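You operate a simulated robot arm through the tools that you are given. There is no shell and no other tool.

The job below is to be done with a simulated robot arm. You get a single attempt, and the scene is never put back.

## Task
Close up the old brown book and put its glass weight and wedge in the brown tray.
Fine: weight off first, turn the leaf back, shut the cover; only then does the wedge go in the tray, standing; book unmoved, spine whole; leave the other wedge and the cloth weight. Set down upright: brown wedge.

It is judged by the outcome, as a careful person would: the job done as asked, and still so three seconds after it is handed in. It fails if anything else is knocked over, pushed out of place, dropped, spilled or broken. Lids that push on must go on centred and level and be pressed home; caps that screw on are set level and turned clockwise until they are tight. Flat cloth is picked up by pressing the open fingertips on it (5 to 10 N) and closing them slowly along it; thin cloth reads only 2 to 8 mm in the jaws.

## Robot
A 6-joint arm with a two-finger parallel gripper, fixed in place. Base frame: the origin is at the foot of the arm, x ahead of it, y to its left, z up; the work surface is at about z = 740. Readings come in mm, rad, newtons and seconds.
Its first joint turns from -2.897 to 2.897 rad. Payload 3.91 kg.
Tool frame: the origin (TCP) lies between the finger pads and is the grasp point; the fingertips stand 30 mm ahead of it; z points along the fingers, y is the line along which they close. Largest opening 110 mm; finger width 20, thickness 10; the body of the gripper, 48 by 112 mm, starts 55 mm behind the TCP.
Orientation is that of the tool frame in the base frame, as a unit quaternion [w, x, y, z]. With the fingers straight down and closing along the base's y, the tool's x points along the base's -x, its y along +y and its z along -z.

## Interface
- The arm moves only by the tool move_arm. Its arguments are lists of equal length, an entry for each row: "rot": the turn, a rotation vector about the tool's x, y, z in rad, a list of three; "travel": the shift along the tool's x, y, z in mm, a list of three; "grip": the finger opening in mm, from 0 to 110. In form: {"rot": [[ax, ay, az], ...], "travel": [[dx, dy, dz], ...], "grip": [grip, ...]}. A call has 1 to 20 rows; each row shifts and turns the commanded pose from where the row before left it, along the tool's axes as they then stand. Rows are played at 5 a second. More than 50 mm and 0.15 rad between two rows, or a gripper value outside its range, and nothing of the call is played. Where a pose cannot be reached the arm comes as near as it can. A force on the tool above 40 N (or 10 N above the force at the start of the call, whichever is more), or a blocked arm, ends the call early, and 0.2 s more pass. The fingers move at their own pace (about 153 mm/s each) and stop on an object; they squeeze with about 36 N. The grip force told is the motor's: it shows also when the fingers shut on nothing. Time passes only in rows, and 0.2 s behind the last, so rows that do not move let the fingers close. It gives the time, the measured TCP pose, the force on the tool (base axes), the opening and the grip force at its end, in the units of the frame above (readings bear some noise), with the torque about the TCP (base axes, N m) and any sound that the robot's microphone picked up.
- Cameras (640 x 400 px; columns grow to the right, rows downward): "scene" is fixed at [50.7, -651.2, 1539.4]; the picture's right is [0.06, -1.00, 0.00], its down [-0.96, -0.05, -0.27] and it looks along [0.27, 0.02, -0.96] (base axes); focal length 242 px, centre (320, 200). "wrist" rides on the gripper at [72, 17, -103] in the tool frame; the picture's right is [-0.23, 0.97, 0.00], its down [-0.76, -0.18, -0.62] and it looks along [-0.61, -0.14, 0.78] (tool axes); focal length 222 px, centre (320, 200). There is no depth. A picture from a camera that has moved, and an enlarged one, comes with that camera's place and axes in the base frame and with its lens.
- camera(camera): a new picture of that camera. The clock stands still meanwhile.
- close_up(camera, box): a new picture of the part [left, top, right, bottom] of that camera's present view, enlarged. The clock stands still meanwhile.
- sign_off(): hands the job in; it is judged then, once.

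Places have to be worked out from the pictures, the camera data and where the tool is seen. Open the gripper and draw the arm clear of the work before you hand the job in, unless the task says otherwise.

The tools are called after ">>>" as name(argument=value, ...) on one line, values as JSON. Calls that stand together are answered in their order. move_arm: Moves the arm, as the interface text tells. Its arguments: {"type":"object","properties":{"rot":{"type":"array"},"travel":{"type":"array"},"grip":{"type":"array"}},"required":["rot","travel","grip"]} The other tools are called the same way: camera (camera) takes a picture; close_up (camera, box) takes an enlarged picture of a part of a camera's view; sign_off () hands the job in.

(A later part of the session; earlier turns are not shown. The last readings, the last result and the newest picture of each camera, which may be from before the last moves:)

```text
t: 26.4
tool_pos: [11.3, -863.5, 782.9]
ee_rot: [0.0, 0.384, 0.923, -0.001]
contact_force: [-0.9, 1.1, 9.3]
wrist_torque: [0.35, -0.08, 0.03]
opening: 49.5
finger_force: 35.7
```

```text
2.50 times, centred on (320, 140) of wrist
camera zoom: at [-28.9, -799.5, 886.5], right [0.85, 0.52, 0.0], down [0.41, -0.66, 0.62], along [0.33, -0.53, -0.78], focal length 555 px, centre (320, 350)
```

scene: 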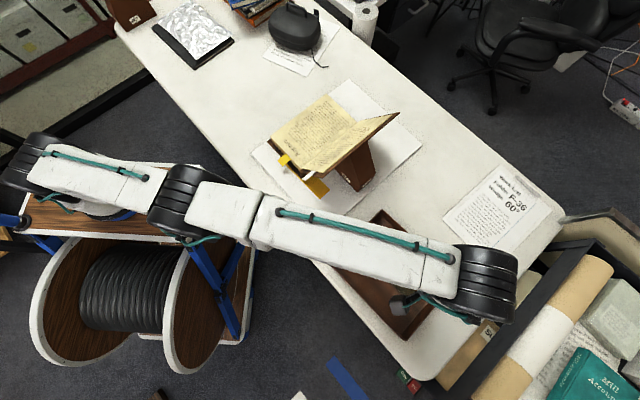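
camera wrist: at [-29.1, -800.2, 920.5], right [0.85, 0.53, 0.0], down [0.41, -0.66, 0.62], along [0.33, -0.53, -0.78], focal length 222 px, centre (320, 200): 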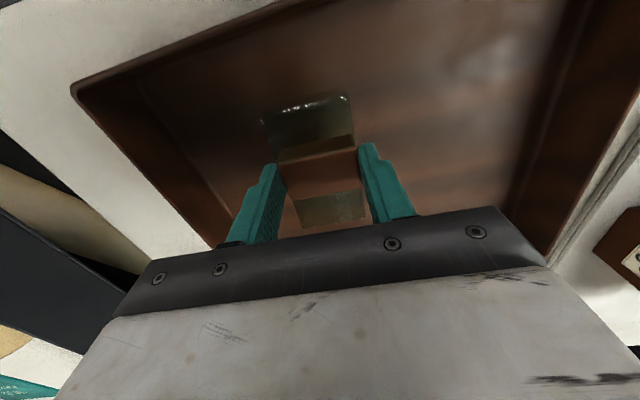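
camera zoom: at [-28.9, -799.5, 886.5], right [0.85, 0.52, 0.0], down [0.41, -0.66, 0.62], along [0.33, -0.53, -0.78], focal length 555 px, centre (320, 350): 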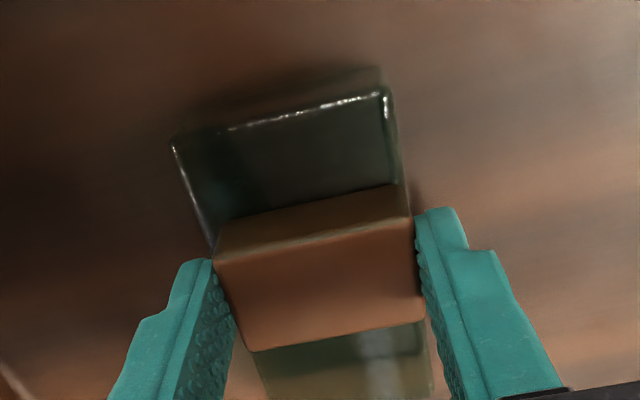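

Contact at TCP 782.5 (+9 N): the weight sits on the tray floor. I release by opening the fingers, then rise straight up.

>>> move_arm(rot=[[0, 0, 0], [0, 0, 0], [0, 0, 0], [0, 0, 0], [0, 0, 0], [0, 0, 0], [0, 0, 0], [0, 0, 0], [0, 0, 0]], travel=[[0, 0, -0.5], [0, 0, 0], [0, 0, 0], [0, 0, 0], [0, 0, -10], [0, 0, -25], [0, 0, -35], [0, 0, -40], [0, 0, 0]], grip=[50, 56, 64, 72, 75, 75, 75, 75, 75])

>>> camera(camera="wrist")

>>> camera(camera="scene")

```text
t: 28.4
tool_pos: [11.0, -860.9, 891.0]
ee_rot: [0.001, 0.384, 0.923, 0.0]
contact_force: [-0.5, -0.5, 0.5]
wrist_torque: [0.02, -0.02, 0.03]
opening: 74.7
finger_force: 0.2
```

```text
taken
camera wrist: at [-28.1, -796.9, 995.3], right [0.85, 0.53, 0.0], down [0.41, -0.67, 0.62], along [0.33, -0.53, -0.78], focal length 222 px, centre (320, 200)
```

wrist: 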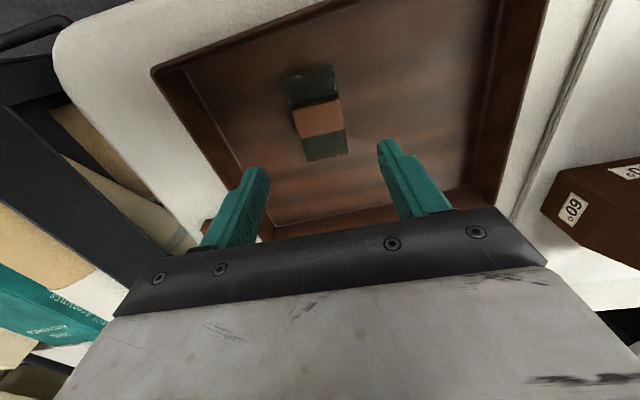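

```text
taken
```

scene: 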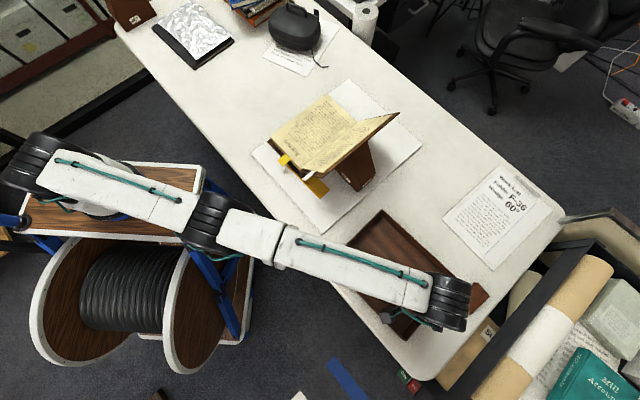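

The weight stands in the tray, and nothing else moved. From earlier views the white tab runs T≈619–657 (the book-length direction) at F≈-212, Z≈910, overhanging the cover's head edge. I rise and go to the head side of the book for a close look at the tab.

>>> move_arm(rot=[[0, 0, 0], [0, 0, 0], [0, 0, 0], [0, 0, 0], [0, 0, 0], [0, 0, 0], [0, 0, 0], [0, 0, 0], [0, 0, 0], [0, 0, 0], [0, 0, 0], [0, 0, 0], [0, 0, 0], [0, 0, 0]], travel=[[0, 0, -40], [0, 0, -40], [5, 5, -29], [5, 35, 0], [5, 38, 0], [5, 38, 0], [5, 38, 0], [5, 38, 0], [5, 38, 0], [0, 38, 0], [0, 38, 0], [0, 38, 0], [0, 40, 0], [0, 0, 0]], grip=[75, 75, 75, 75, 75, 75, 75, 75, 75, 75, 75, 60, 50, 50])

>>> camera(camera="wrist")

>>> close_up(camera="wrist", box=[220, 70, 420, 220])

>>> camera(camera="scene")

```text
t: 31.4
tool_pos: [73.7, -849.0, 1031.8]
ee_rot: [0.0, 0.384, 0.923, -0.001]
contact_force: [0.2, -0.2, -0.2]
wrist_torque: [-0.01, 0.02, 0.03]
opening: 50.2
finger_force: 0.2
out of reach, approached as far as the arm can: row 1, 2, 4, 5, 6, 7, 8, 9, 10, 11, 12, 13
```

```text
taken
camera wrist: at [35.0, -783.7, 1136.7], right [0.85, 0.52, 0.0], down [0.41, -0.67, 0.62], along [0.33, -0.53, -0.78], focal length 222 px, centre (320, 200)
```

wrist: 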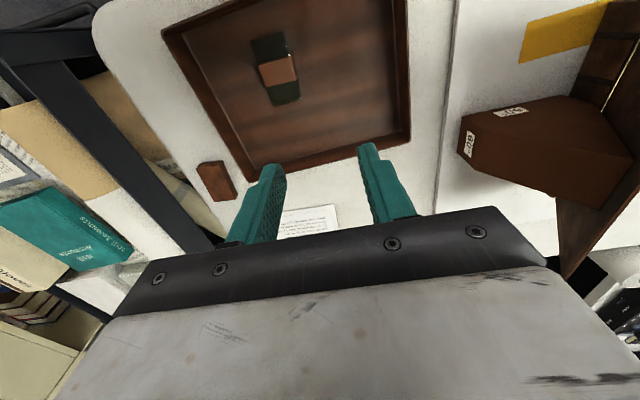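

```text
2.67 times, centred on (320, 145) of wrist
camera zoom: at [35.0, -783.7, 1136.7], right [0.85, 0.52, 0.0], down [0.41, -0.67, 0.62], along [0.33, -0.53, -0.78], focal length 592 px, centre (320, 347)
```

zoom: 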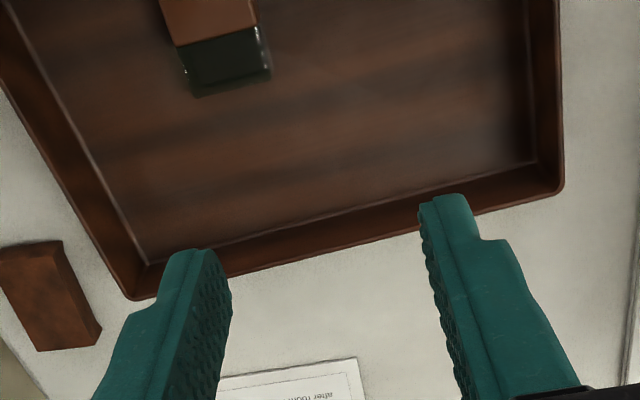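

```text
taken
```

scene: 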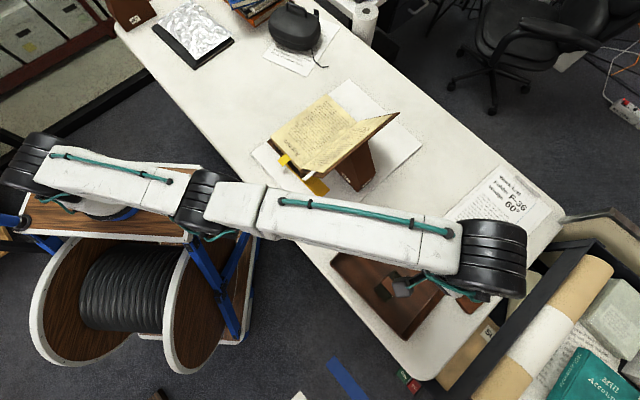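

The arm was stretched out and stuck near its limit at (74,-849,1032). I come straight down first to bend the elbow, then back away towards the base and across to the head side, staying short of the tab.

>>> move_arm(rot=[[0, 0, 0], [0, 0, 0], [0, 0, 0], [0, 0, 0], [0, 0, 0], [0, 0, 0], [0, 0, 0], [0, 0, 0]], travel=[[0, 0, 20], [0, 0, 20], [0, 0, 20], [0, 0, 20], [0, 0, 15], [20, 0, 0], [20, 0, 0], [0, 0, 0]], grip=[50, 50, 50, 50, 50, 50, 50, 50])

```text
t: 33.2
tool_pos: [37.5, -859.3, 944.4]
ee_rot: [0.0, 0.384, 0.923, 0.0]
contact_force: [0.2, 1.2, 0.4]
wrist_torque: [-0.02, 0.01, -0.03]
opening: 50.2
finger_force: 0.0
out of reach, approached as far as the arm can: row 1, 2, 3, 4, 6, 7
```

The arm slides along its stretched-out boundary. I command a decisive step radially inward with a little descent to bend the elbow.

>>> move_arm(rot=[[0, 0, 0], [0, 0, 0], [0, 0, 0]], travel=[[30, 27, 28], [0, 0, 0], [0, 0, 0]], grip=[50, 50, 50])

```text
t: 34.0
tool_pos: [30.8, -858.2, 933.4]
ee_rot: [-0.001, 0.385, 0.923, 0.001]
contact_force: [0.9, 0.3, -0.6]
wrist_torque: [0.0, 0.02, 0.01]
opening: 50.0
finger_force: 0.0
out of reach, approached as far as the arm can: row 1
```

It barely moved. Vertical moves worked well before, so I test a pure descent here, then a small inward step.

>>> move_arm(rot=[[0, 0, 0], [0, 0, 0], [0, 0, 0], [0, 0, 0], [0, 0, 0]], travel=[[0, 0, 10], [0, 0, 10], [0, 0, 10], [0, 0, 10], [0, 0, 0]], grip=[50, 50, 50, 50, 50])

>>> camera(camera="scene")

```text
t: 35.2
tool_pos: [30.8, -861.7, 895.1]
ee_rot: [-0.001, 0.384, 0.923, 0.001]
contact_force: [0.1, 0.0, -0.1]
wrist_torque: [0.0, 0.03, -0.01]
opening: 50.1
finger_force: 0.2
out of reach, approached as far as the arm can: row 2
```

```text
taken
```

scene: 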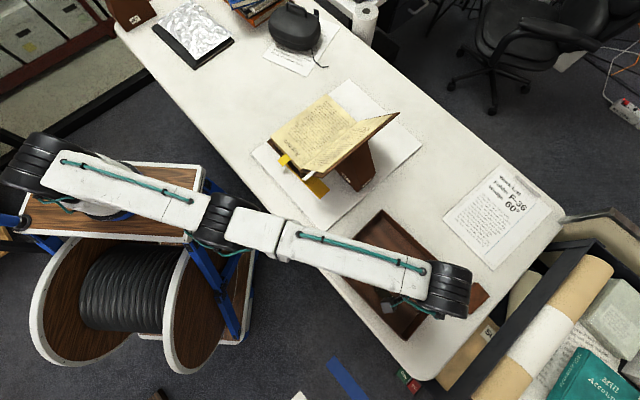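

Now at Z 895. I try small inward steps from here.

>>> move_arm(rot=[[0, 0, 0], [0, 0, 0], [0, 0, 0], [0, 0, 0]], travel=[[6, 5.5, 5], [7.5, 6.7, 5], [7.5, 6.7, 5], [0, 0, 0]], grip=[50, 50, 50, 50])

```text
t: 36.2
tool_pos: [21.0, -862.2, 881.1]
ee_rot: [0.0, 0.384, 0.923, 0.0]
contact_force: [0.8, -0.3, -0.3]
wrist_torque: [-0.01, 0.0, 0.0]
opening: 49.8
finger_force: 0.0
out of reach, approached as far as the arm can: row 1, 2, 3
```

Purely inward or downward-inward is blocked by the straight elbow, so I try inward combined with upward motion to bend it the other way.

>>> move_arm(rot=[[0, 0, 0], [0, 0, 0], [0, 0, 0], [0, 0, 0]], travel=[[6, 5.5, -25], [7.5, 6.7, -25], [7.5, 6.7, -25], [0, 0, 0]], grip=[50, 50, 50, 50])

```text
t: 37.2
tool_pos: [15.6, -850.5, 959.0]
ee_rot: [0.001, 0.385, 0.923, 0.001]
contact_force: [0.3, 0.5, 0.7]
wrist_torque: [0.0, -0.02, 0.02]
opening: 50.2
finger_force: 0.1
out of reach, approached as far as the arm can: row 1, 2, 3
```

That worked partly: the radius is now 851, inside the limit. I continue inward with small steps.

>>> move_arm(rot=[[0, 0, 0], [0, 0, 0], [0, 0, 0], [0, 0, 0]], travel=[[7.5, 6.7, -10], [7.5, 6.7, -10], [7.5, 6.7, 0], [0, 0, 0]], grip=[50, 50, 50, 50])

```text
t: 38.2
tool_pos: [8.2, -844.2, 981.6]
ee_rot: [-0.001, 0.385, 0.923, 0.0]
contact_force: [0.0, -0.5, 0.0]
wrist_torque: [0.03, -0.03, 0.01]
opening: 50.4
finger_force: 0.1
out of reach, approached as far as the arm can: row 1, 2, 3
```

It is creeping inward (radius 844). I continue inward with larger steps.

>>> move_arm(rot=[[0, 0, 0], [0, 0, 0], [0, 0, 0], [0, 0, 0]], travel=[[15, 13.5, 0], [15, 13.5, 0], [15, 13.5, 0], [0, 0, 0]], grip=[50, 50, 50, 50])

>>> camera(camera="scene")

```text
t: 39.2
tool_pos: [-1.1, -839.4, 988.7]
ee_rot: [0.0, 0.384, 0.923, 0.0]
contact_force: [1.0, -0.1, 0.3]
wrist_torque: [-0.02, 0.01, -0.01]
opening: 50.3
finger_force: 0.1
out of reach, approached as far as the arm can: row 1, 2, 3
```

```text
taken
```

scene: 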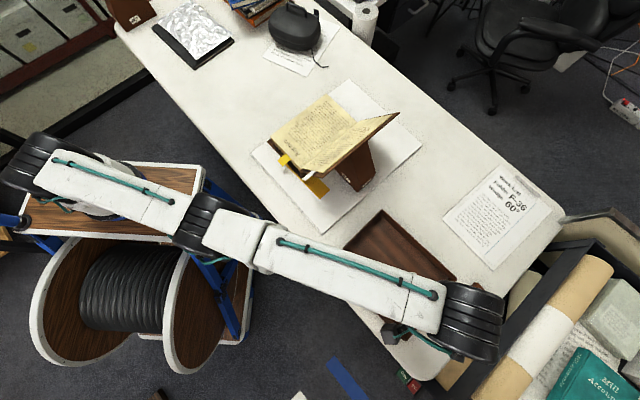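

The arm seems to have flipped its elbow to the wrong side of straight. I stretch outward to pass back through straight, then go down, which earlier brought it back to normal.

>>> move_arm(rot=[[0, 0, 0], [0, 0, 0], [0, 0, 0], [0, 0, 0], [0, 0, 0], [0, 0, 0], [0, 0, 0], [0, 0, 0], [0, 0, 0]], travel=[[-8, 8, 0], [-8, 8, 0], [-15, -13, 0], [-15, -13, 10], [-10, -10, 10], [0, 0, 15], [0, 0, 15], [0, 0, 15], [0, 0, 0]], grip=[50, 50, 50, 50, 50, 50, 50, 50, 50])

```text
t: 41.2
tool_pos: [31.8, -853.2, 928.6]
ee_rot: [0.001, 0.385, 0.923, 0.0]
contact_force: [0.1, 0.1, 0.2]
wrist_torque: [0.02, -0.01, -0.01]
opening: 49.7
finger_force: 0.1
out of reach, approached as far as the arm can: row 2, 3, 4, 5
```

The down rows were accepted. Now I try inward with descent from here.

>>> move_arm(rot=[[0, 0, 0], [0, 0, 0], [0, 0, 0], [0, 0, 0], [0, 0, 0]], travel=[[0, 0, 10], [0, 0, 10], [4, 3.5, 10], [7.5, 6.7, 10], [0, 0, 0]], grip=[50, 50, 50, 50, 50])

```text
t: 42.4
tool_pos: [30.1, -837.5, 888.7]
ee_rot: [0.001, 0.384, 0.923, -0.001]
contact_force: [-0.4, 0.4, 0.0]
wrist_torque: [-0.05, -0.01, 0.0]
opening: 50.1
finger_force: 0.1
```

The elbow is free again (radius 838). I move inward to T≈585 and then across to the head side of the book, rising slightly.

>>> move_arm(rot=[[0, 0, 0], [0, 0, 0], [0, 0, 0], [0, 0, 0], [0, 0, 0], [0, 0, 0], [0, 0, 0], [0, 0, 0], [0, 0, 0], [0, 0, 0], [0, 0, 0], [0, 0, 0]], travel=[[15, 13, 0], [16, 13, 0], [0, 30, 0], [0, 37, -8], [0, 37, -8], [0, 37, -8], [0, 37, -8], [0, 37, -8], [0, 37, -8], [0, 37, -8], [0, 37, -8], [0, 0, 0]], grip=[50, 50, 50, 50, 50, 50, 50, 50, 50, 50, 50, 50])

>>> camera(camera="wrist")

>>> close_up(camera="wrist", box=[220, 70, 420, 220])

>>> close_up(camera="scene", box=[220, 80, 420, 220])

```text
t: 45.0
tool_pos: [259.7, -567.7, 952.7]
ee_rot: [0.0, 0.384, 0.923, 0.0]
contact_force: [0.3, -0.9, -0.5]
wrist_torque: [0.02, -0.03, 0.01]
opening: 50.3
finger_force: 0.1
```

```text
taken
camera wrist: at [220.0, -503.4, 1056.2], right [0.85, 0.53, 0.0], down [0.41, -0.67, 0.62], along [0.33, -0.53, -0.78], focal length 222 px, centre (320, 200)
```

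wrist: 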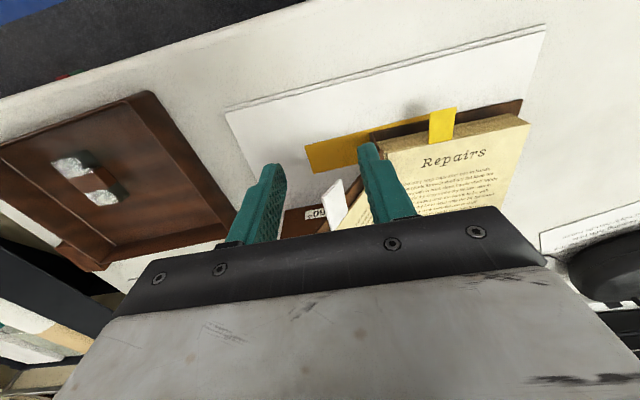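

```text
2.67 times, centred on (320, 145) of wrist
camera zoom: at [220.0, -503.4, 1056.2], right [0.85, 0.53, 0.0], down [0.41, -0.67, 0.62], along [0.33, -0.53, -0.78], focal length 592 px, centre (320, 347)
```

zoom: 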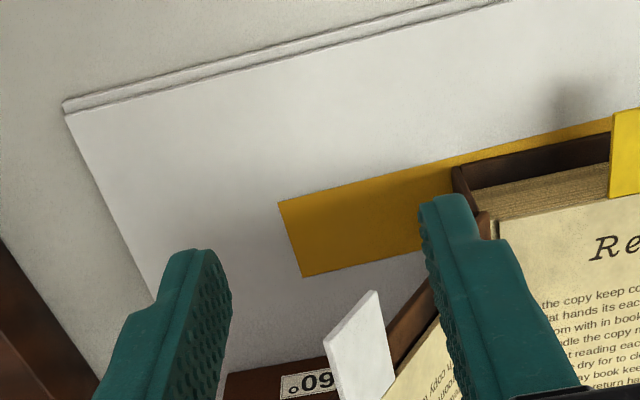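

```text
2.86 times, centred on (320, 150) of scene
camera zoom: at [50.7, -651.2, 1539.4], right [0.06, -1.0, 0.0], down [-0.96, -0.05, -0.27], along [0.27, 0.02, -0.96], focal length 692 px, centre (320, 343)
```

zoom: 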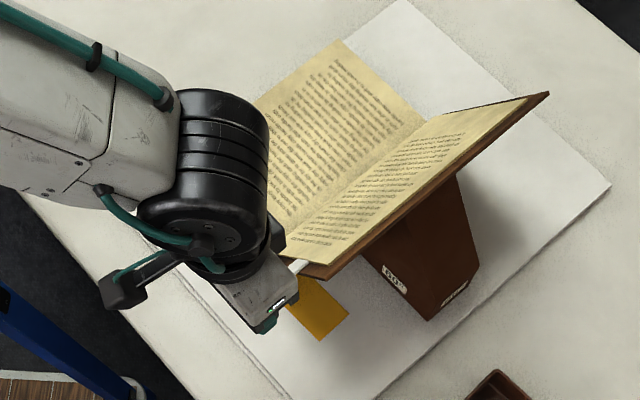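

The tab lies between T≈621 and 657, F≈-204 to -222, Z≈896–929, and the cover's head edge is at T≈644. I lower to TCP Z 915 short of it, then slide in so the open fingers straddle the tab without touching the cover.

>>> move_arm(rot=[[0, 0, 0], [0, 0, 0], [0, 0, 0], [0, 0, 0], [0, 0, 0], [0, 0, 0]], travel=[[0, 1, 20], [0, 0, 18], [-10, 0, 0], [-10, 0, 0], [-10, 0, 0], [0, 0, 0]], grip=[50, 50, 50, 50, 50, 50])

>>> camera(camera="wrist")

>>> close_up(camera="wrist", box=[220, 70, 420, 220])

>>> close_up(camera="scene", box=[250, 120, 390, 220])

```text
t: 46.4
tool_pos: [279.3, -588.5, 913.2]
ee_rot: [0.0, 0.384, 0.923, 0.0]
contact_force: [-0.3, 0.0, 0.4]
wrist_torque: [0.0, -0.03, -0.01]
opening: 50.0
finger_force: 0.2
```

```text
taken
camera wrist: at [241.2, -524.9, 1017.4], right [0.85, 0.53, 0.0], down [0.41, -0.66, 0.62], along [0.33, -0.53, -0.78], focal length 222 px, centre (320, 200)
```

wrist: 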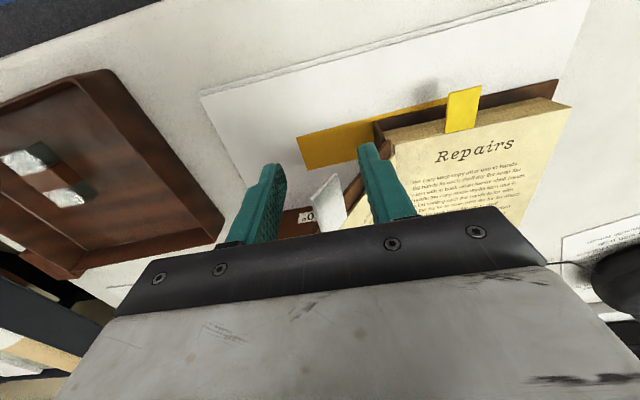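

```text
2.67 times, centred on (320, 145) of wrist
camera zoom: at [241.2, -524.9, 1017.4], right [0.85, 0.53, 0.0], down [0.41, -0.66, 0.62], along [0.33, -0.53, -0.78], focal length 592 px, centre (320, 347)
```

zoom: 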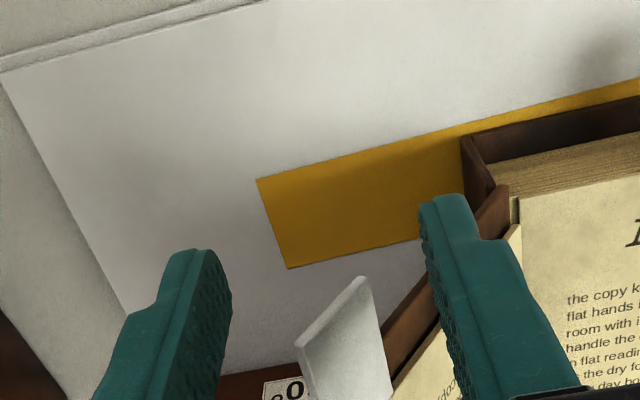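

```text
4.00 times, centred on (320, 170) of scene
camera zoom: at [50.7, -651.2, 1539.4], right [0.06, -1.0, 0.0], down [-0.96, -0.05, -0.27], along [0.27, 0.02, -0.96], focal length 968 px, centre (320, 320)
```

zoom: 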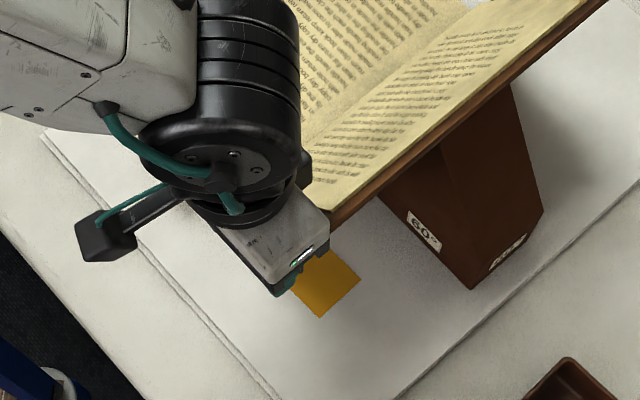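

The tab is midway between the fingers in F. I slide in another 12 mm so the fingers overlap the tab by about 15 mm, still short of the cover edge.

>>> move_arm(rot=[[0, 0, 0], [0, 0, 0], [0, 0, 0]], travel=[[-6, 0, 0], [-6, 0, 0], [0, 0, 0]], grip=[50, 50, 50])

>>> close_up(camera="wrist", box=[220, 90, 420, 220])

>>> close_up(camera="scene", box=[280, 130, 350, 190])

```text
t: 47.2
tool_pos: [288.8, -597.3, 913.0]
ee_rot: [0.0, 0.384, 0.923, 0.0]
contact_force: [-1.0, -0.2, 0.3]
wrist_torque: [-0.01, 0.01, 0.03]
opening: 50.1
finger_force: 0.0
```

```text
3.08 times, centred on (320, 155) of wrist
camera zoom: at [249.6, -533.3, 1017.3], right [0.85, 0.52, 0.0], down [0.41, -0.67, 0.62], along [0.33, -0.53, -0.78], focal length 684 px, centre (320, 338)
```

zoom: 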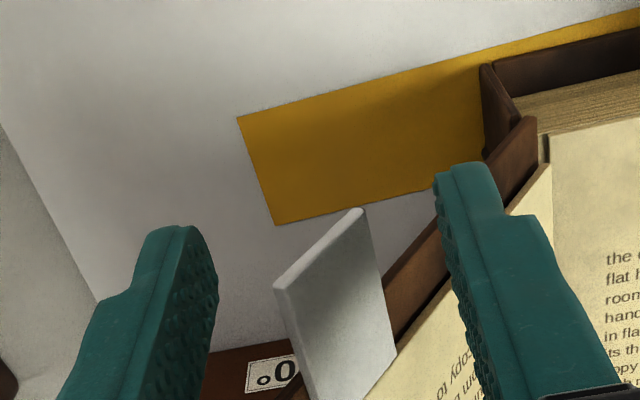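

```text
6.67 times, centred on (315, 160) of scene
camera zoom: at [50.7, -651.2, 1539.4], right [0.06, -1.0, 0.0], down [-0.96, -0.05, -0.27], along [0.27, 0.02, -0.96], focal length 1614 px, centre (353, 467)
```

zoom: 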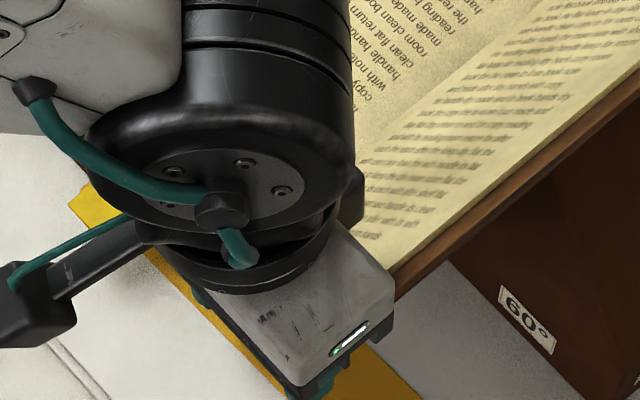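

The tab is clearly between the fingers. I push gently towards the page side (+F) by 40 mm so the rear finger lifts the leaf off the cover.

>>> move_arm(rot=[[0, 0, 0], [0, 0, 0], [0, 0, 0], [0, 0, 0], [0, 0, 0], [0, 0, 0], [0, 0, 0]], travel=[[0, 8, 0], [0, 8, 0], [0, 6, 0], [0, 6, 0], [0, 6, 0], [0, 6, 0], [0, 0, 0]], grip=[50, 50, 50, 50, 50, 50, 50])

>>> close_up(camera="wrist", box=[180, 60, 420, 220])

>>> close_up(camera="scene", box=[250, 80, 410, 200])

```text
t: 48.8
tool_pos: [316.7, -569.5, 913.4]
ee_rot: [-0.001, 0.384, 0.923, -0.001]
contact_force: [-0.1, 0.0, 1.0]
wrist_torque: [-0.03, -0.01, -0.03]
opening: 50.1
finger_force: 0.2
```

```text
2.50 times, centred on (300, 140) of wrist
camera zoom: at [277.7, -505.5, 1017.8], right [0.85, 0.52, 0.0], down [0.41, -0.67, 0.62], along [0.33, -0.53, -0.78], focal length 555 px, centre (370, 350)
```

zoom: 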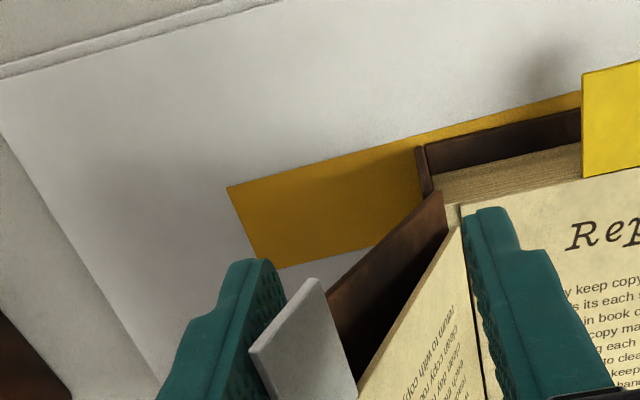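

```text
3.33 times, centred on (330, 140) of scene
camera zoom: at [50.7, -651.2, 1539.4], right [0.06, -1.0, 0.0], down [-0.96, -0.05, -0.27], along [0.27, 0.02, -0.96], focal length 807 px, centre (287, 400)
```

zoom: 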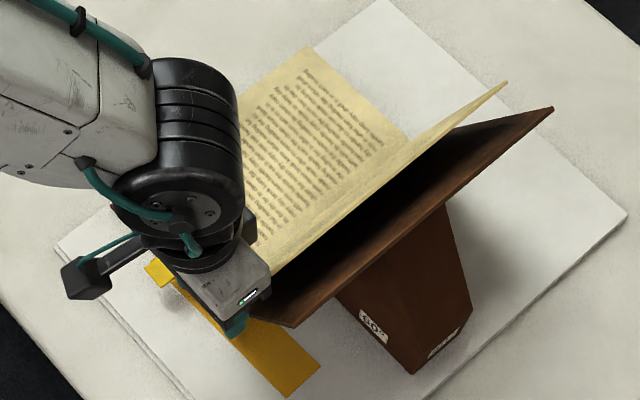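

The leaf is swinging off the cover, and the cover stays on the wedge. I keep pushing to about vertical.

>>> move_arm(rot=[[0, 0, 0], [0, 0, 0], [0, 0, 0], [0, 0, 0], [0, 0, 0], [0, 0, 0], [0, 0, 0], [0, 0, 0]], travel=[[0, 7, 0], [0, 7, 0], [0, 7, 0], [0, 7, 0], [0, 7, 0], [0, 7, 0], [0, 7, 0], [0, 0, 0]], grip=[50, 50, 50, 50, 50, 50, 50, 50])

>>> close_up(camera="wrist", box=[180, 60, 420, 220])

>>> close_up(camera="scene", box=[250, 80, 410, 200])

```text
t: 50.6
tool_pos: [352.6, -533.9, 914.5]
ee_rot: [0.0, 0.385, 0.923, -0.001]
contact_force: [-0.1, 0.0, -0.3]
wrist_torque: [0.0, -0.01, -0.01]
opening: 50.1
finger_force: 0.0
```

```text
2.50 times, centred on (300, 140) of wrist
camera zoom: at [312.9, -470.8, 1017.8], right [0.85, 0.53, 0.0], down [0.41, -0.66, 0.62], along [0.33, -0.53, -0.78], focal length 555 px, centre (370, 350)
```

zoom: 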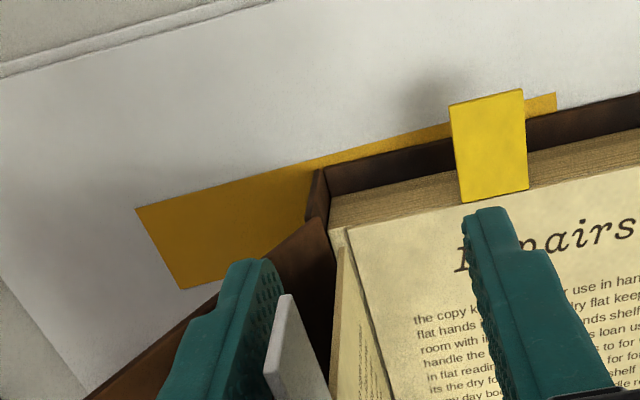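

```text
3.33 times, centred on (330, 140) of scene
camera zoom: at [50.7, -651.2, 1539.4], right [0.06, -1.0, 0.0], down [-0.96, -0.05, -0.27], along [0.27, 0.02, -0.96], focal length 807 px, centre (287, 400)
```

zoom: 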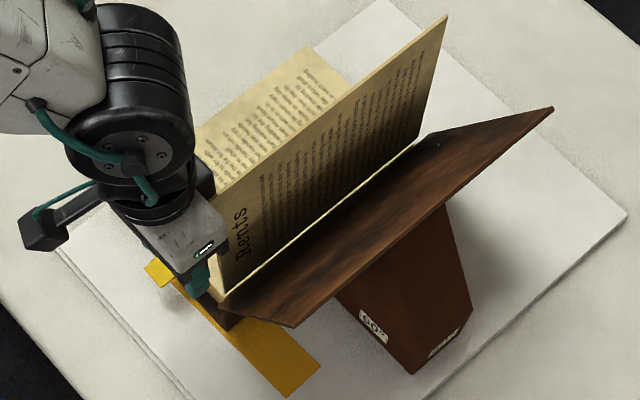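

The leaf is about vertical now. I continue over the top, with the front finger ready to carry it down, lowering step by step.

>>> move_arm(rot=[[0, 0, 0], [0, 0, 0], [0, 0, 0], [0, 0, 0], [0, 0, 0], [0, 0, 0], [0, 0, 0], [0, 0, 0], [0, 0, 0]], travel=[[0, 6, 2], [0, 6, 2], [0, 6, 2.5], [0, 7, 2.5], [0, 6, 3.5], [0, 6, 4], [0, 6, 4], [0, 6, 4], [0, 0, 0]], grip=[50, 50, 50, 50, 50, 50, 50, 50, 50])

>>> close_up(camera="wrist", box=[180, 60, 420, 220])

>>> close_up(camera="scene", box=[250, 80, 410, 200])

```text
t: 52.2
tool_pos: [380.1, -509.8, 899.0]
ee_rot: [0.004, 0.383, 0.924, -0.005]
contact_force: [-6.7, -3.3, 12.9]
wrist_torque: [-1.21, 0.67, 0.21]
opening: 60.6
finger_force: 10.3
stopped in row 7: the force on the tool passed its limit at 42 N (the readings are from after the stop); the commanded pose is now the measured one
```

```text
2.50 times, centred on (300, 140) of wrist
camera zoom: at [341.0, -444.3, 1001.3], right [0.85, 0.53, 0.0], down [0.41, -0.66, 0.63], along [0.33, -0.54, -0.78], focal length 555 px, centre (370, 350)
```

zoom: 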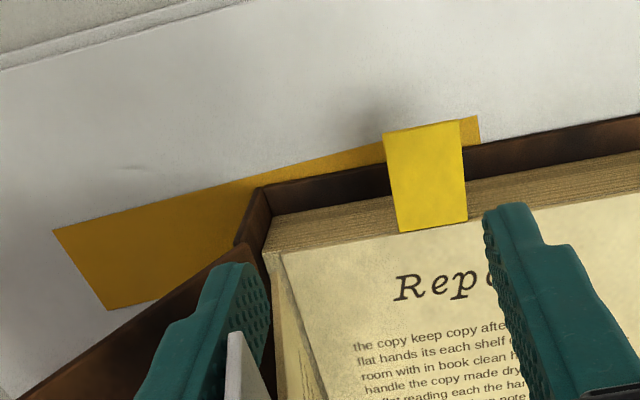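

```text
3.33 times, centred on (330, 140) of scene
camera zoom: at [50.7, -651.2, 1539.4], right [0.06, -1.0, 0.0], down [-0.96, -0.05, -0.27], along [0.27, 0.02, -0.96], focal length 807 px, centre (287, 400)
```

zoom: 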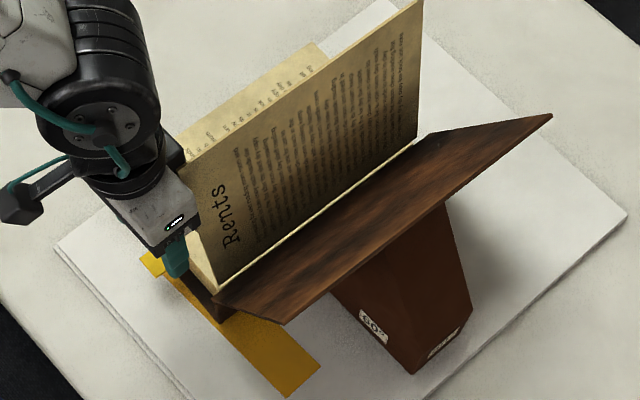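

The force stop fired at 42 N: the tab's top probably jammed against the palm while I lowered, because the leaf has stiffness and did not fall by itself. I back straight up to relieve it and check whether the book moved.

>>> move_arm(rot=[[0, 0, 0], [0, 0, 0], [0, 0, 0], [0, 0, 0]], travel=[[0, 0, -5], [0, 0, -6], [0, 0, -6], [0, 0, 0]], grip=[60, 60, 60, 60])

>>> close_up(camera="wrist", box=[180, 60, 420, 220])

>>> close_up(camera="scene", box=[250, 80, 410, 200])

```text
t: 53.2
tool_pos: [380.6, -509.5, 913.0]
ee_rot: [0.002, 0.384, 0.923, -0.003]
contact_force: [-0.1, -1.1, -0.8]
wrist_torque: [-0.05, 0.0, 0.04]
opening: 60.3
finger_force: 0.3
```

```text
2.50 times, centred on (300, 140) of wrist
camera zoom: at [341.5, -443.6, 1017.1], right [0.85, 0.53, 0.0], down [0.41, -0.66, 0.63], along [0.33, -0.54, -0.78], focal length 555 px, centre (370, 350)
```

zoom: 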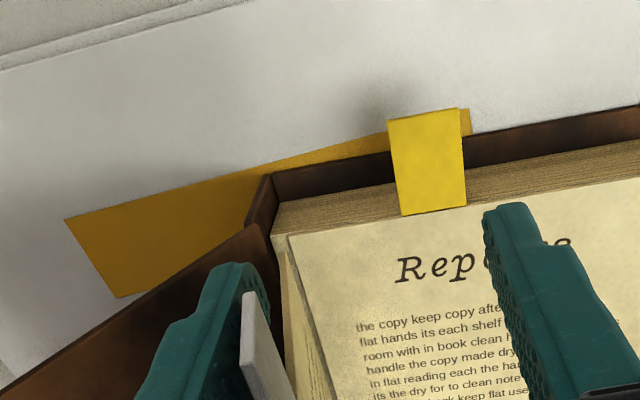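

```text
3.33 times, centred on (330, 140) of scene
camera zoom: at [50.7, -651.2, 1539.4], right [0.06, -1.0, 0.0], down [-0.96, -0.05, -0.27], along [0.27, 0.02, -0.96], focal length 807 px, centre (287, 400)
```

zoom: 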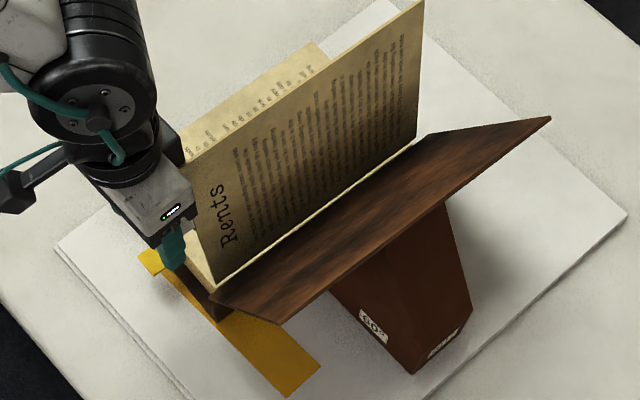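

The reading is back to zero, but comparing images the book has slid about 14 mm towards +F at the head end; I will set it back later using the first pictures as reference. Next I raise the tool so the palm stays clear of the tab, and continue the turn gently.

>>> move_arm(rot=[[0, 0, 0], [0, 0, 0], [0, 0, 0], [0, 0, 0], [0, 0, 0], [0, 0, 0], [0, 0, 0]], travel=[[0, 0, -8], [0, 0, -8], [0, 4, 0], [0, 4, 0], [0, 4, 0], [0, 4, 0], [0, 0, 0]], grip=[60, 60, 60, 60, 60, 60, 60])

>>> close_up(camera="wrist", box=[180, 60, 420, 220])

>>> close_up(camera="scene", box=[250, 80, 410, 200])

```text
t: 54.8
tool_pos: [390.8, -497.5, 930.2]
ee_rot: [0.001, 0.383, 0.924, -0.003]
contact_force: [-0.8, -1.0, 0.5]
wrist_torque: [0.0, -0.02, -0.05]
opening: 59.8
finger_force: 0.0
```

```text
2.50 times, centred on (300, 140) of wrist
camera zoom: at [352.4, -431.7, 1033.1], right [0.85, 0.53, 0.0], down [0.41, -0.66, 0.63], along [0.33, -0.54, -0.78], focal length 555 px, centre (370, 350)
```

zoom: 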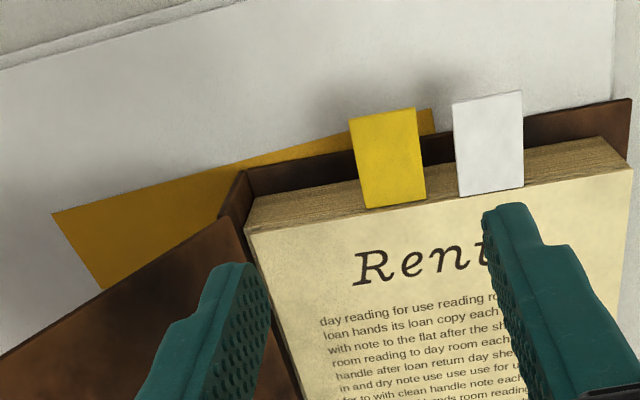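

```text
3.33 times, centred on (330, 140) of scene
camera zoom: at [50.7, -651.2, 1539.4], right [0.06, -1.0, 0.0], down [-0.96, -0.05, -0.27], along [0.27, 0.02, -0.96], focal length 807 px, centre (287, 400)
```

zoom: 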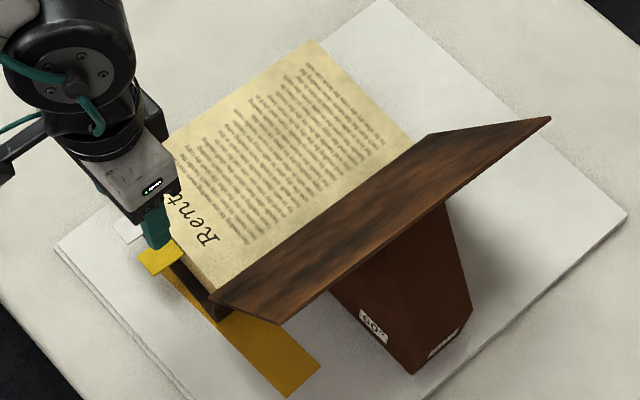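

The leaf has come down flat on the text block ("Rents" side up, white tab beside the yellow one). I lift clear and back off so I can compare the book's position with the starting pictures.

>>> move_arm(rot=[[0, 0, 0], [0, 0, 0], [0, 0, 0], [0, 0, 0], [0, 0, 0], [0, 0, 0]], travel=[[0, 0, -30], [0, 0, -40], [30, 0, -20], [30, 10, 0], [30, 20, 0], [0, 0, 0]], grip=[60, 60, 60, 60, 60, 60])

>>> close_up(camera="scene", box=[240, 70, 440, 240])

>>> close_up(camera="scene", box=[260, 140, 390, 210])

>>> close_up(camera="scene", box=[240, 60, 400, 180])

>>> camera(camera="wrist")

```text
t: 56.2
tool_pos: [349.5, -409.9, 1018.2]
ee_rot: [0.002, 0.384, 0.923, -0.002]
contact_force: [0.5, 0.2, -0.4]
wrist_torque: [0.0, -0.01, 0.04]
opening: 59.9
finger_force: 0.1
```

```text
2.35 times, centred on (340, 155) of scene
camera zoom: at [50.7, -651.2, 1539.4], right [0.06, -1.0, 0.0], down [-0.96, -0.05, -0.27], along [0.27, 0.02, -0.96], focal length 570 px, centre (273, 306)
```

zoom: 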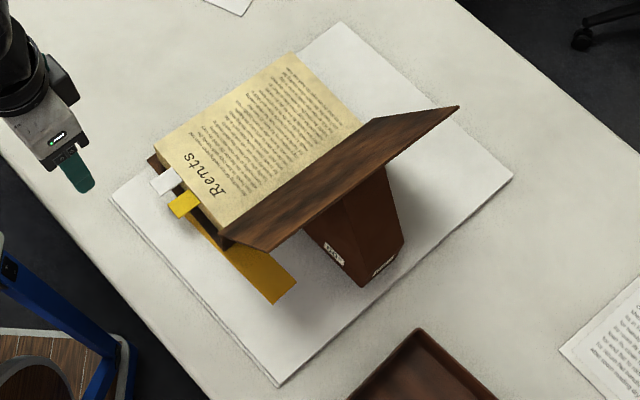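

```text
4.92 times, centred on (325, 175) of scene
camera zoom: at [50.7, -651.2, 1539.4], right [0.06, -1.0, 0.0], down [-0.96, -0.05, -0.27], along [0.27, 0.02, -0.96], focal length 1192 px, centre (295, 323)
```

zoom: 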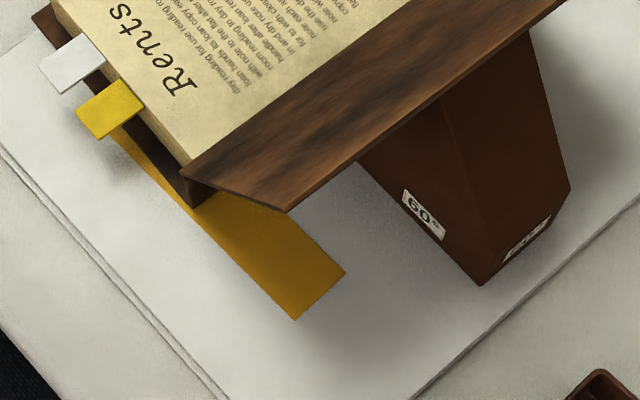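

```text
3.33 times, centred on (320, 120) of scene
camera zoom: at [50.7, -651.2, 1539.4], right [0.06, -1.0, 0.0], down [-0.96, -0.05, -0.27], along [0.27, 0.02, -0.96], focal length 807 px, centre (320, 467)
```

zoom: 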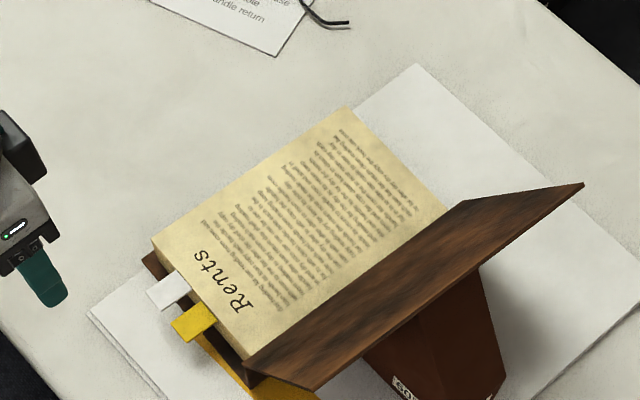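

```text
taken
camera wrist: at [311.1, -346.0, 1122.0], right [0.85, 0.53, 0.0], down [0.41, -0.66, 0.63], along [0.33, -0.54, -0.78], focal length 222 px, centre (320, 200)
```

wrist: 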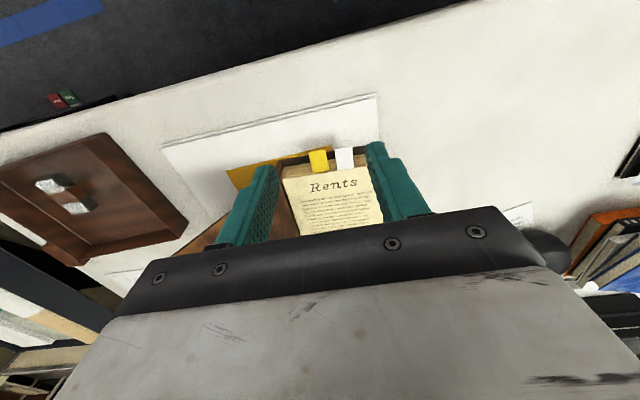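

The book has shifted roughly 14 mm at its head towards +F; the wedge and sheet have not moved. Before closing the cover I view it from above its head corner to measure where the cover now lies.

>>> move_arm(rot=[[0, 0, 0], [0, 0, 0], [0, 0, 0], [0, 0, 0], [0, 0, 0], [0, 0, 0]], travel=[[0, -35, -8], [0, -35, -8], [-20, -35, -8], [-25, -30, 0], [-25, -25, 0], [0, 0, 0]], grip=[110, 110, 110, 110, 110, 110])

>>> camera(camera="wrist")

>>> close_up(camera="wrist", box=[180, 20, 460, 230])

```text
t: 57.6
tool_pos: [286.0, -573.2, 1044.2]
ee_rot: [0.002, 0.384, 0.924, -0.003]
contact_force: [0.3, 0.2, -0.2]
wrist_torque: [-0.01, 0.01, 0.0]
opening: 110.0
finger_force: 0.0
```

```text
taken
camera wrist: at [246.1, -508.3, 1148.4], right [0.85, 0.53, 0.0], down [0.41, -0.66, 0.63], along [0.33, -0.54, -0.78], focal length 222 px, centre (320, 200)
```

wrist: 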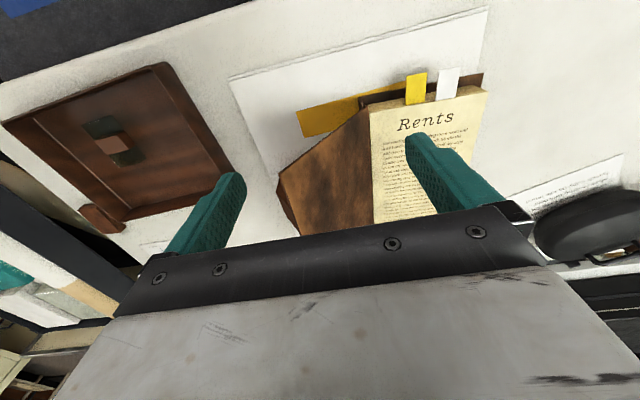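

```text
1.90 times, centred on (320, 125) of wrist
camera zoom: at [246.1, -508.3, 1148.4], right [0.85, 0.53, 0.0], down [0.41, -0.66, 0.63], along [0.33, -0.54, -0.78], focal length 423 px, centre (320, 343)
```

zoom: 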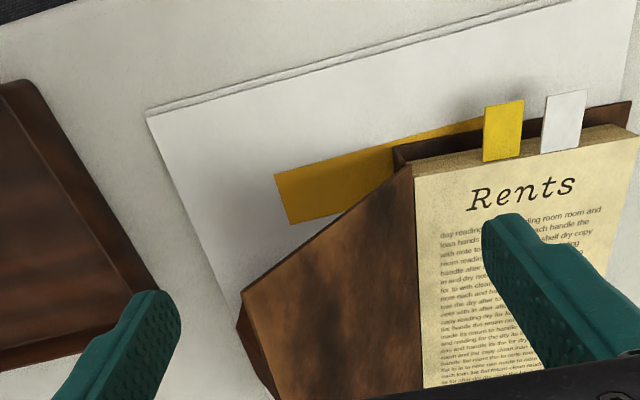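

From the two cameras the cover's head-outer corner is at T≈637, F≈-248, Z≈965 and the book has turned about 3.6° around its tail end. I'll close the cover first, straddling its top edge at T≈700 (clear of the wedge), then realign the closed book. I move above that spot.

>>> move_arm(rot=[[0, 0, 0], [0, 0, 0], [0, 0, 0], [0, 0, 0], [0, 0, 0]], travel=[[-22, -12, 0], [-23, -11, 0], [-23, -11, 0], [-23, -11, 0], [0, 0, 0]], grip=[80, 60, 50, 50, 50])

>>> camera(camera="wrist")

>>> close_up(camera="wrist", box=[200, 60, 440, 230])

>>> close_up(camera="scene", box=[250, 80, 410, 200])

```text
t: 58.8
tool_pos: [318.5, -670.5, 1045.2]
ee_rot: [0.002, 0.383, 0.924, -0.003]
contact_force: [0.2, -0.2, 0.2]
wrist_torque: [-0.03, -0.01, -0.03]
opening: 50.0
finger_force: 0.0
```

```text
taken
camera wrist: at [279.0, -605.5, 1148.7], right [0.85, 0.53, 0.0], down [0.41, -0.66, 0.63], along [0.33, -0.54, -0.78], focal length 222 px, centre (320, 200)
```

wrist: 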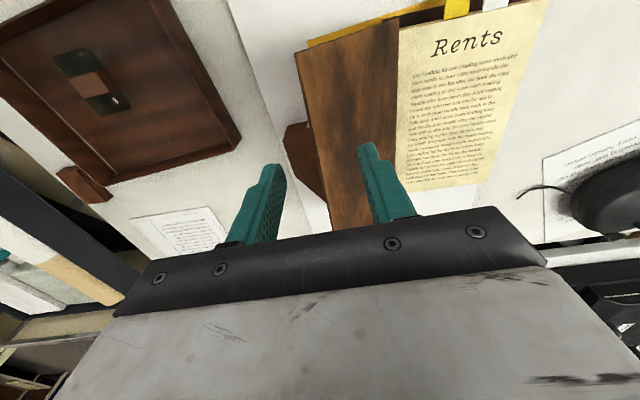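

```text
2.35 times, centred on (320, 145) of wrist
camera zoom: at [279.0, -605.5, 1148.7], right [0.85, 0.53, 0.0], down [0.41, -0.66, 0.63], along [0.33, -0.54, -0.78], focal length 523 px, centre (320, 329)
```

zoom: 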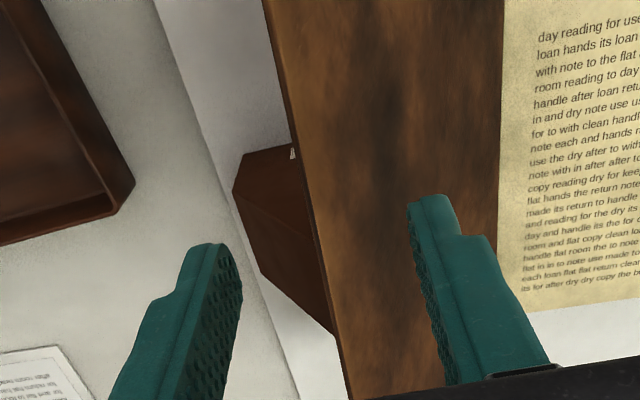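

```text
3.33 times, centred on (330, 140) of scene
camera zoom: at [50.7, -651.2, 1539.4], right [0.06, -1.0, 0.0], down [-0.96, -0.05, -0.27], along [0.27, 0.02, -0.96], focal length 807 px, centre (287, 400)
```

zoom: 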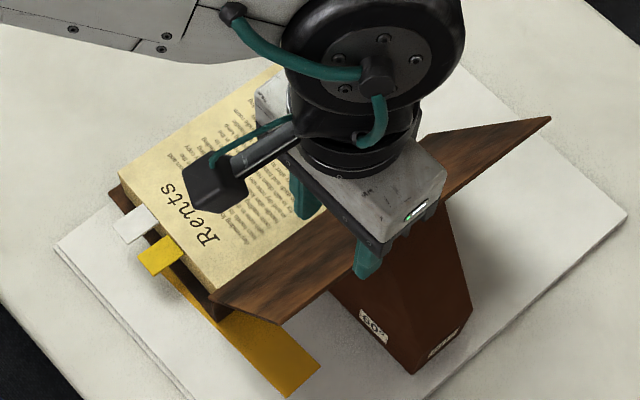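

The edge is at F≈-252 (Z≈965) at T≈705, between my fingers (-270 / -220), and the wedge starts only at T≈758. I descend 70 mm so the fingers straddle the cover's top edge, keeping the palm well above it.

>>> move_arm(rot=[[0, 0, 0], [0, 0, 0], [0, 0, 0], [0, 0, 0], [0, 0, 0]], travel=[[0, 0, 25], [0, 0, 20], [0, 0, 15], [0, 0, 10], [0, 0, 0]], grip=[50, 50, 50, 50, 50])

>>> close_up(camera="wrist", box=[200, 60, 440, 230])

>>> close_up(camera="scene", box=[250, 80, 410, 200])

```text
t: 60.0
tool_pos: [320.0, -669.9, 974.9]
ee_rot: [0.002, 0.384, 0.923, -0.003]
contact_force: [0.7, 0.1, -0.4]
wrist_torque: [-0.02, -0.02, 0.02]
opening: 50.1
finger_force: 0.0
```

```text
2.35 times, centred on (320, 145) of wrist
camera zoom: at [279.4, -604.9, 1078.0], right [0.85, 0.53, 0.0], down [0.41, -0.66, 0.63], along [0.33, -0.53, -0.78], focal length 523 px, centre (320, 329)
```

zoom: 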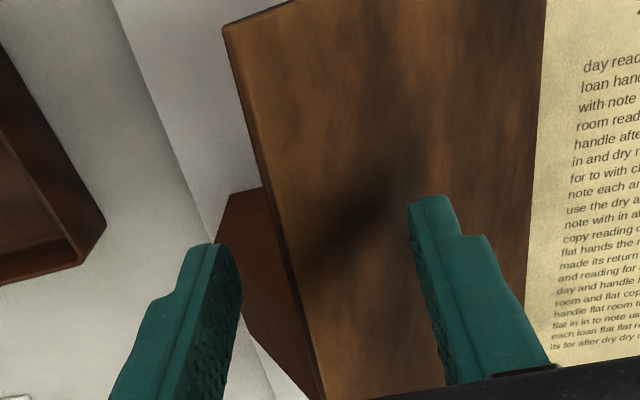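

```text
3.33 times, centred on (330, 140) of scene
camera zoom: at [50.7, -651.2, 1539.4], right [0.06, -1.0, 0.0], down [-0.96, -0.05, -0.27], along [0.27, 0.02, -0.96], focal length 807 px, centre (287, 400)
```

zoom: 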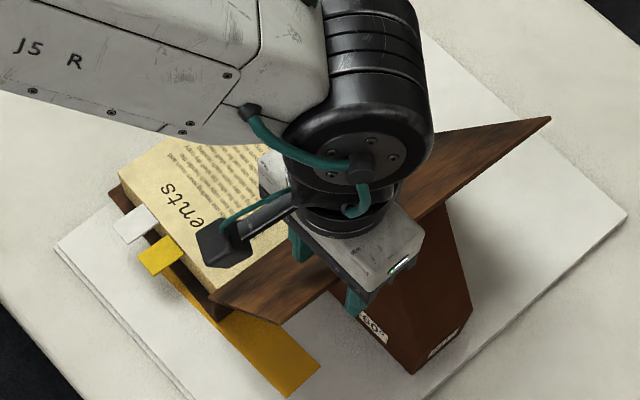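

The cover edge lies between the fingers. I sweep towards +F gently to lift the cover from behind.

>>> move_arm(rot=[[0, 0, 0], [0, 0, 0], [0, 0, 0], [0, 0, 0], [0, 0, 0], [0, 0, 0], [0, 0, 0], [0, 0, 0]], travel=[[0, 8, 0], [0, 8, 0], [0, 6, 0], [0, 5, 0], [0, 5, 0], [0, 5, 0], [0, 5, 0], [0, 0, 0]], grip=[50, 50, 50, 50, 50, 50, 50, 50])

>>> close_up(camera="wrist", box=[200, 60, 440, 230])

>>> close_up(camera="scene", box=[250, 80, 410, 200])

```text
t: 61.8
tool_pos: [347.5, -640.0, 974.6]
ee_rot: [0.001, 0.384, 0.924, -0.002]
contact_force: [-1.2, -0.6, 0.0]
wrist_torque: [0.01, -0.02, 0.01]
opening: 50.1
finger_force: 0.2
```

```text
2.35 times, centred on (320, 145) of wrist
camera zoom: at [308.7, -575.8, 1078.2], right [0.85, 0.53, 0.0], down [0.41, -0.66, 0.63], along [0.33, -0.54, -0.78], focal length 523 px, centre (320, 329)
```

zoom: 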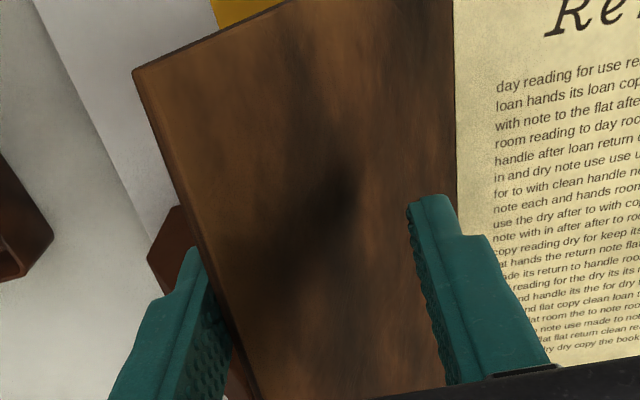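

```text
3.33 times, centred on (330, 140) of scene
camera zoom: at [50.7, -651.2, 1539.4], right [0.06, -1.0, 0.0], down [-0.96, -0.05, -0.27], along [0.27, 0.02, -0.96], focal length 807 px, centre (287, 400)
```

zoom: 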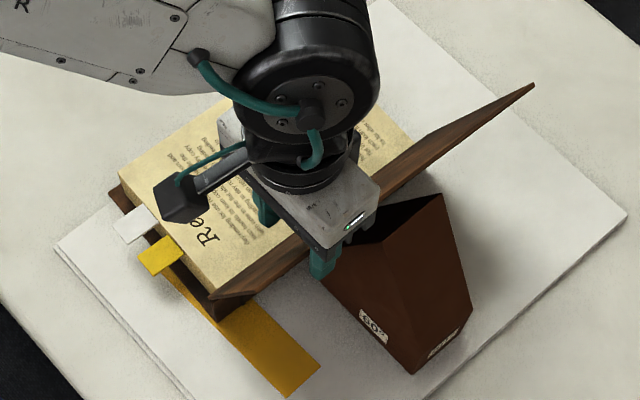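

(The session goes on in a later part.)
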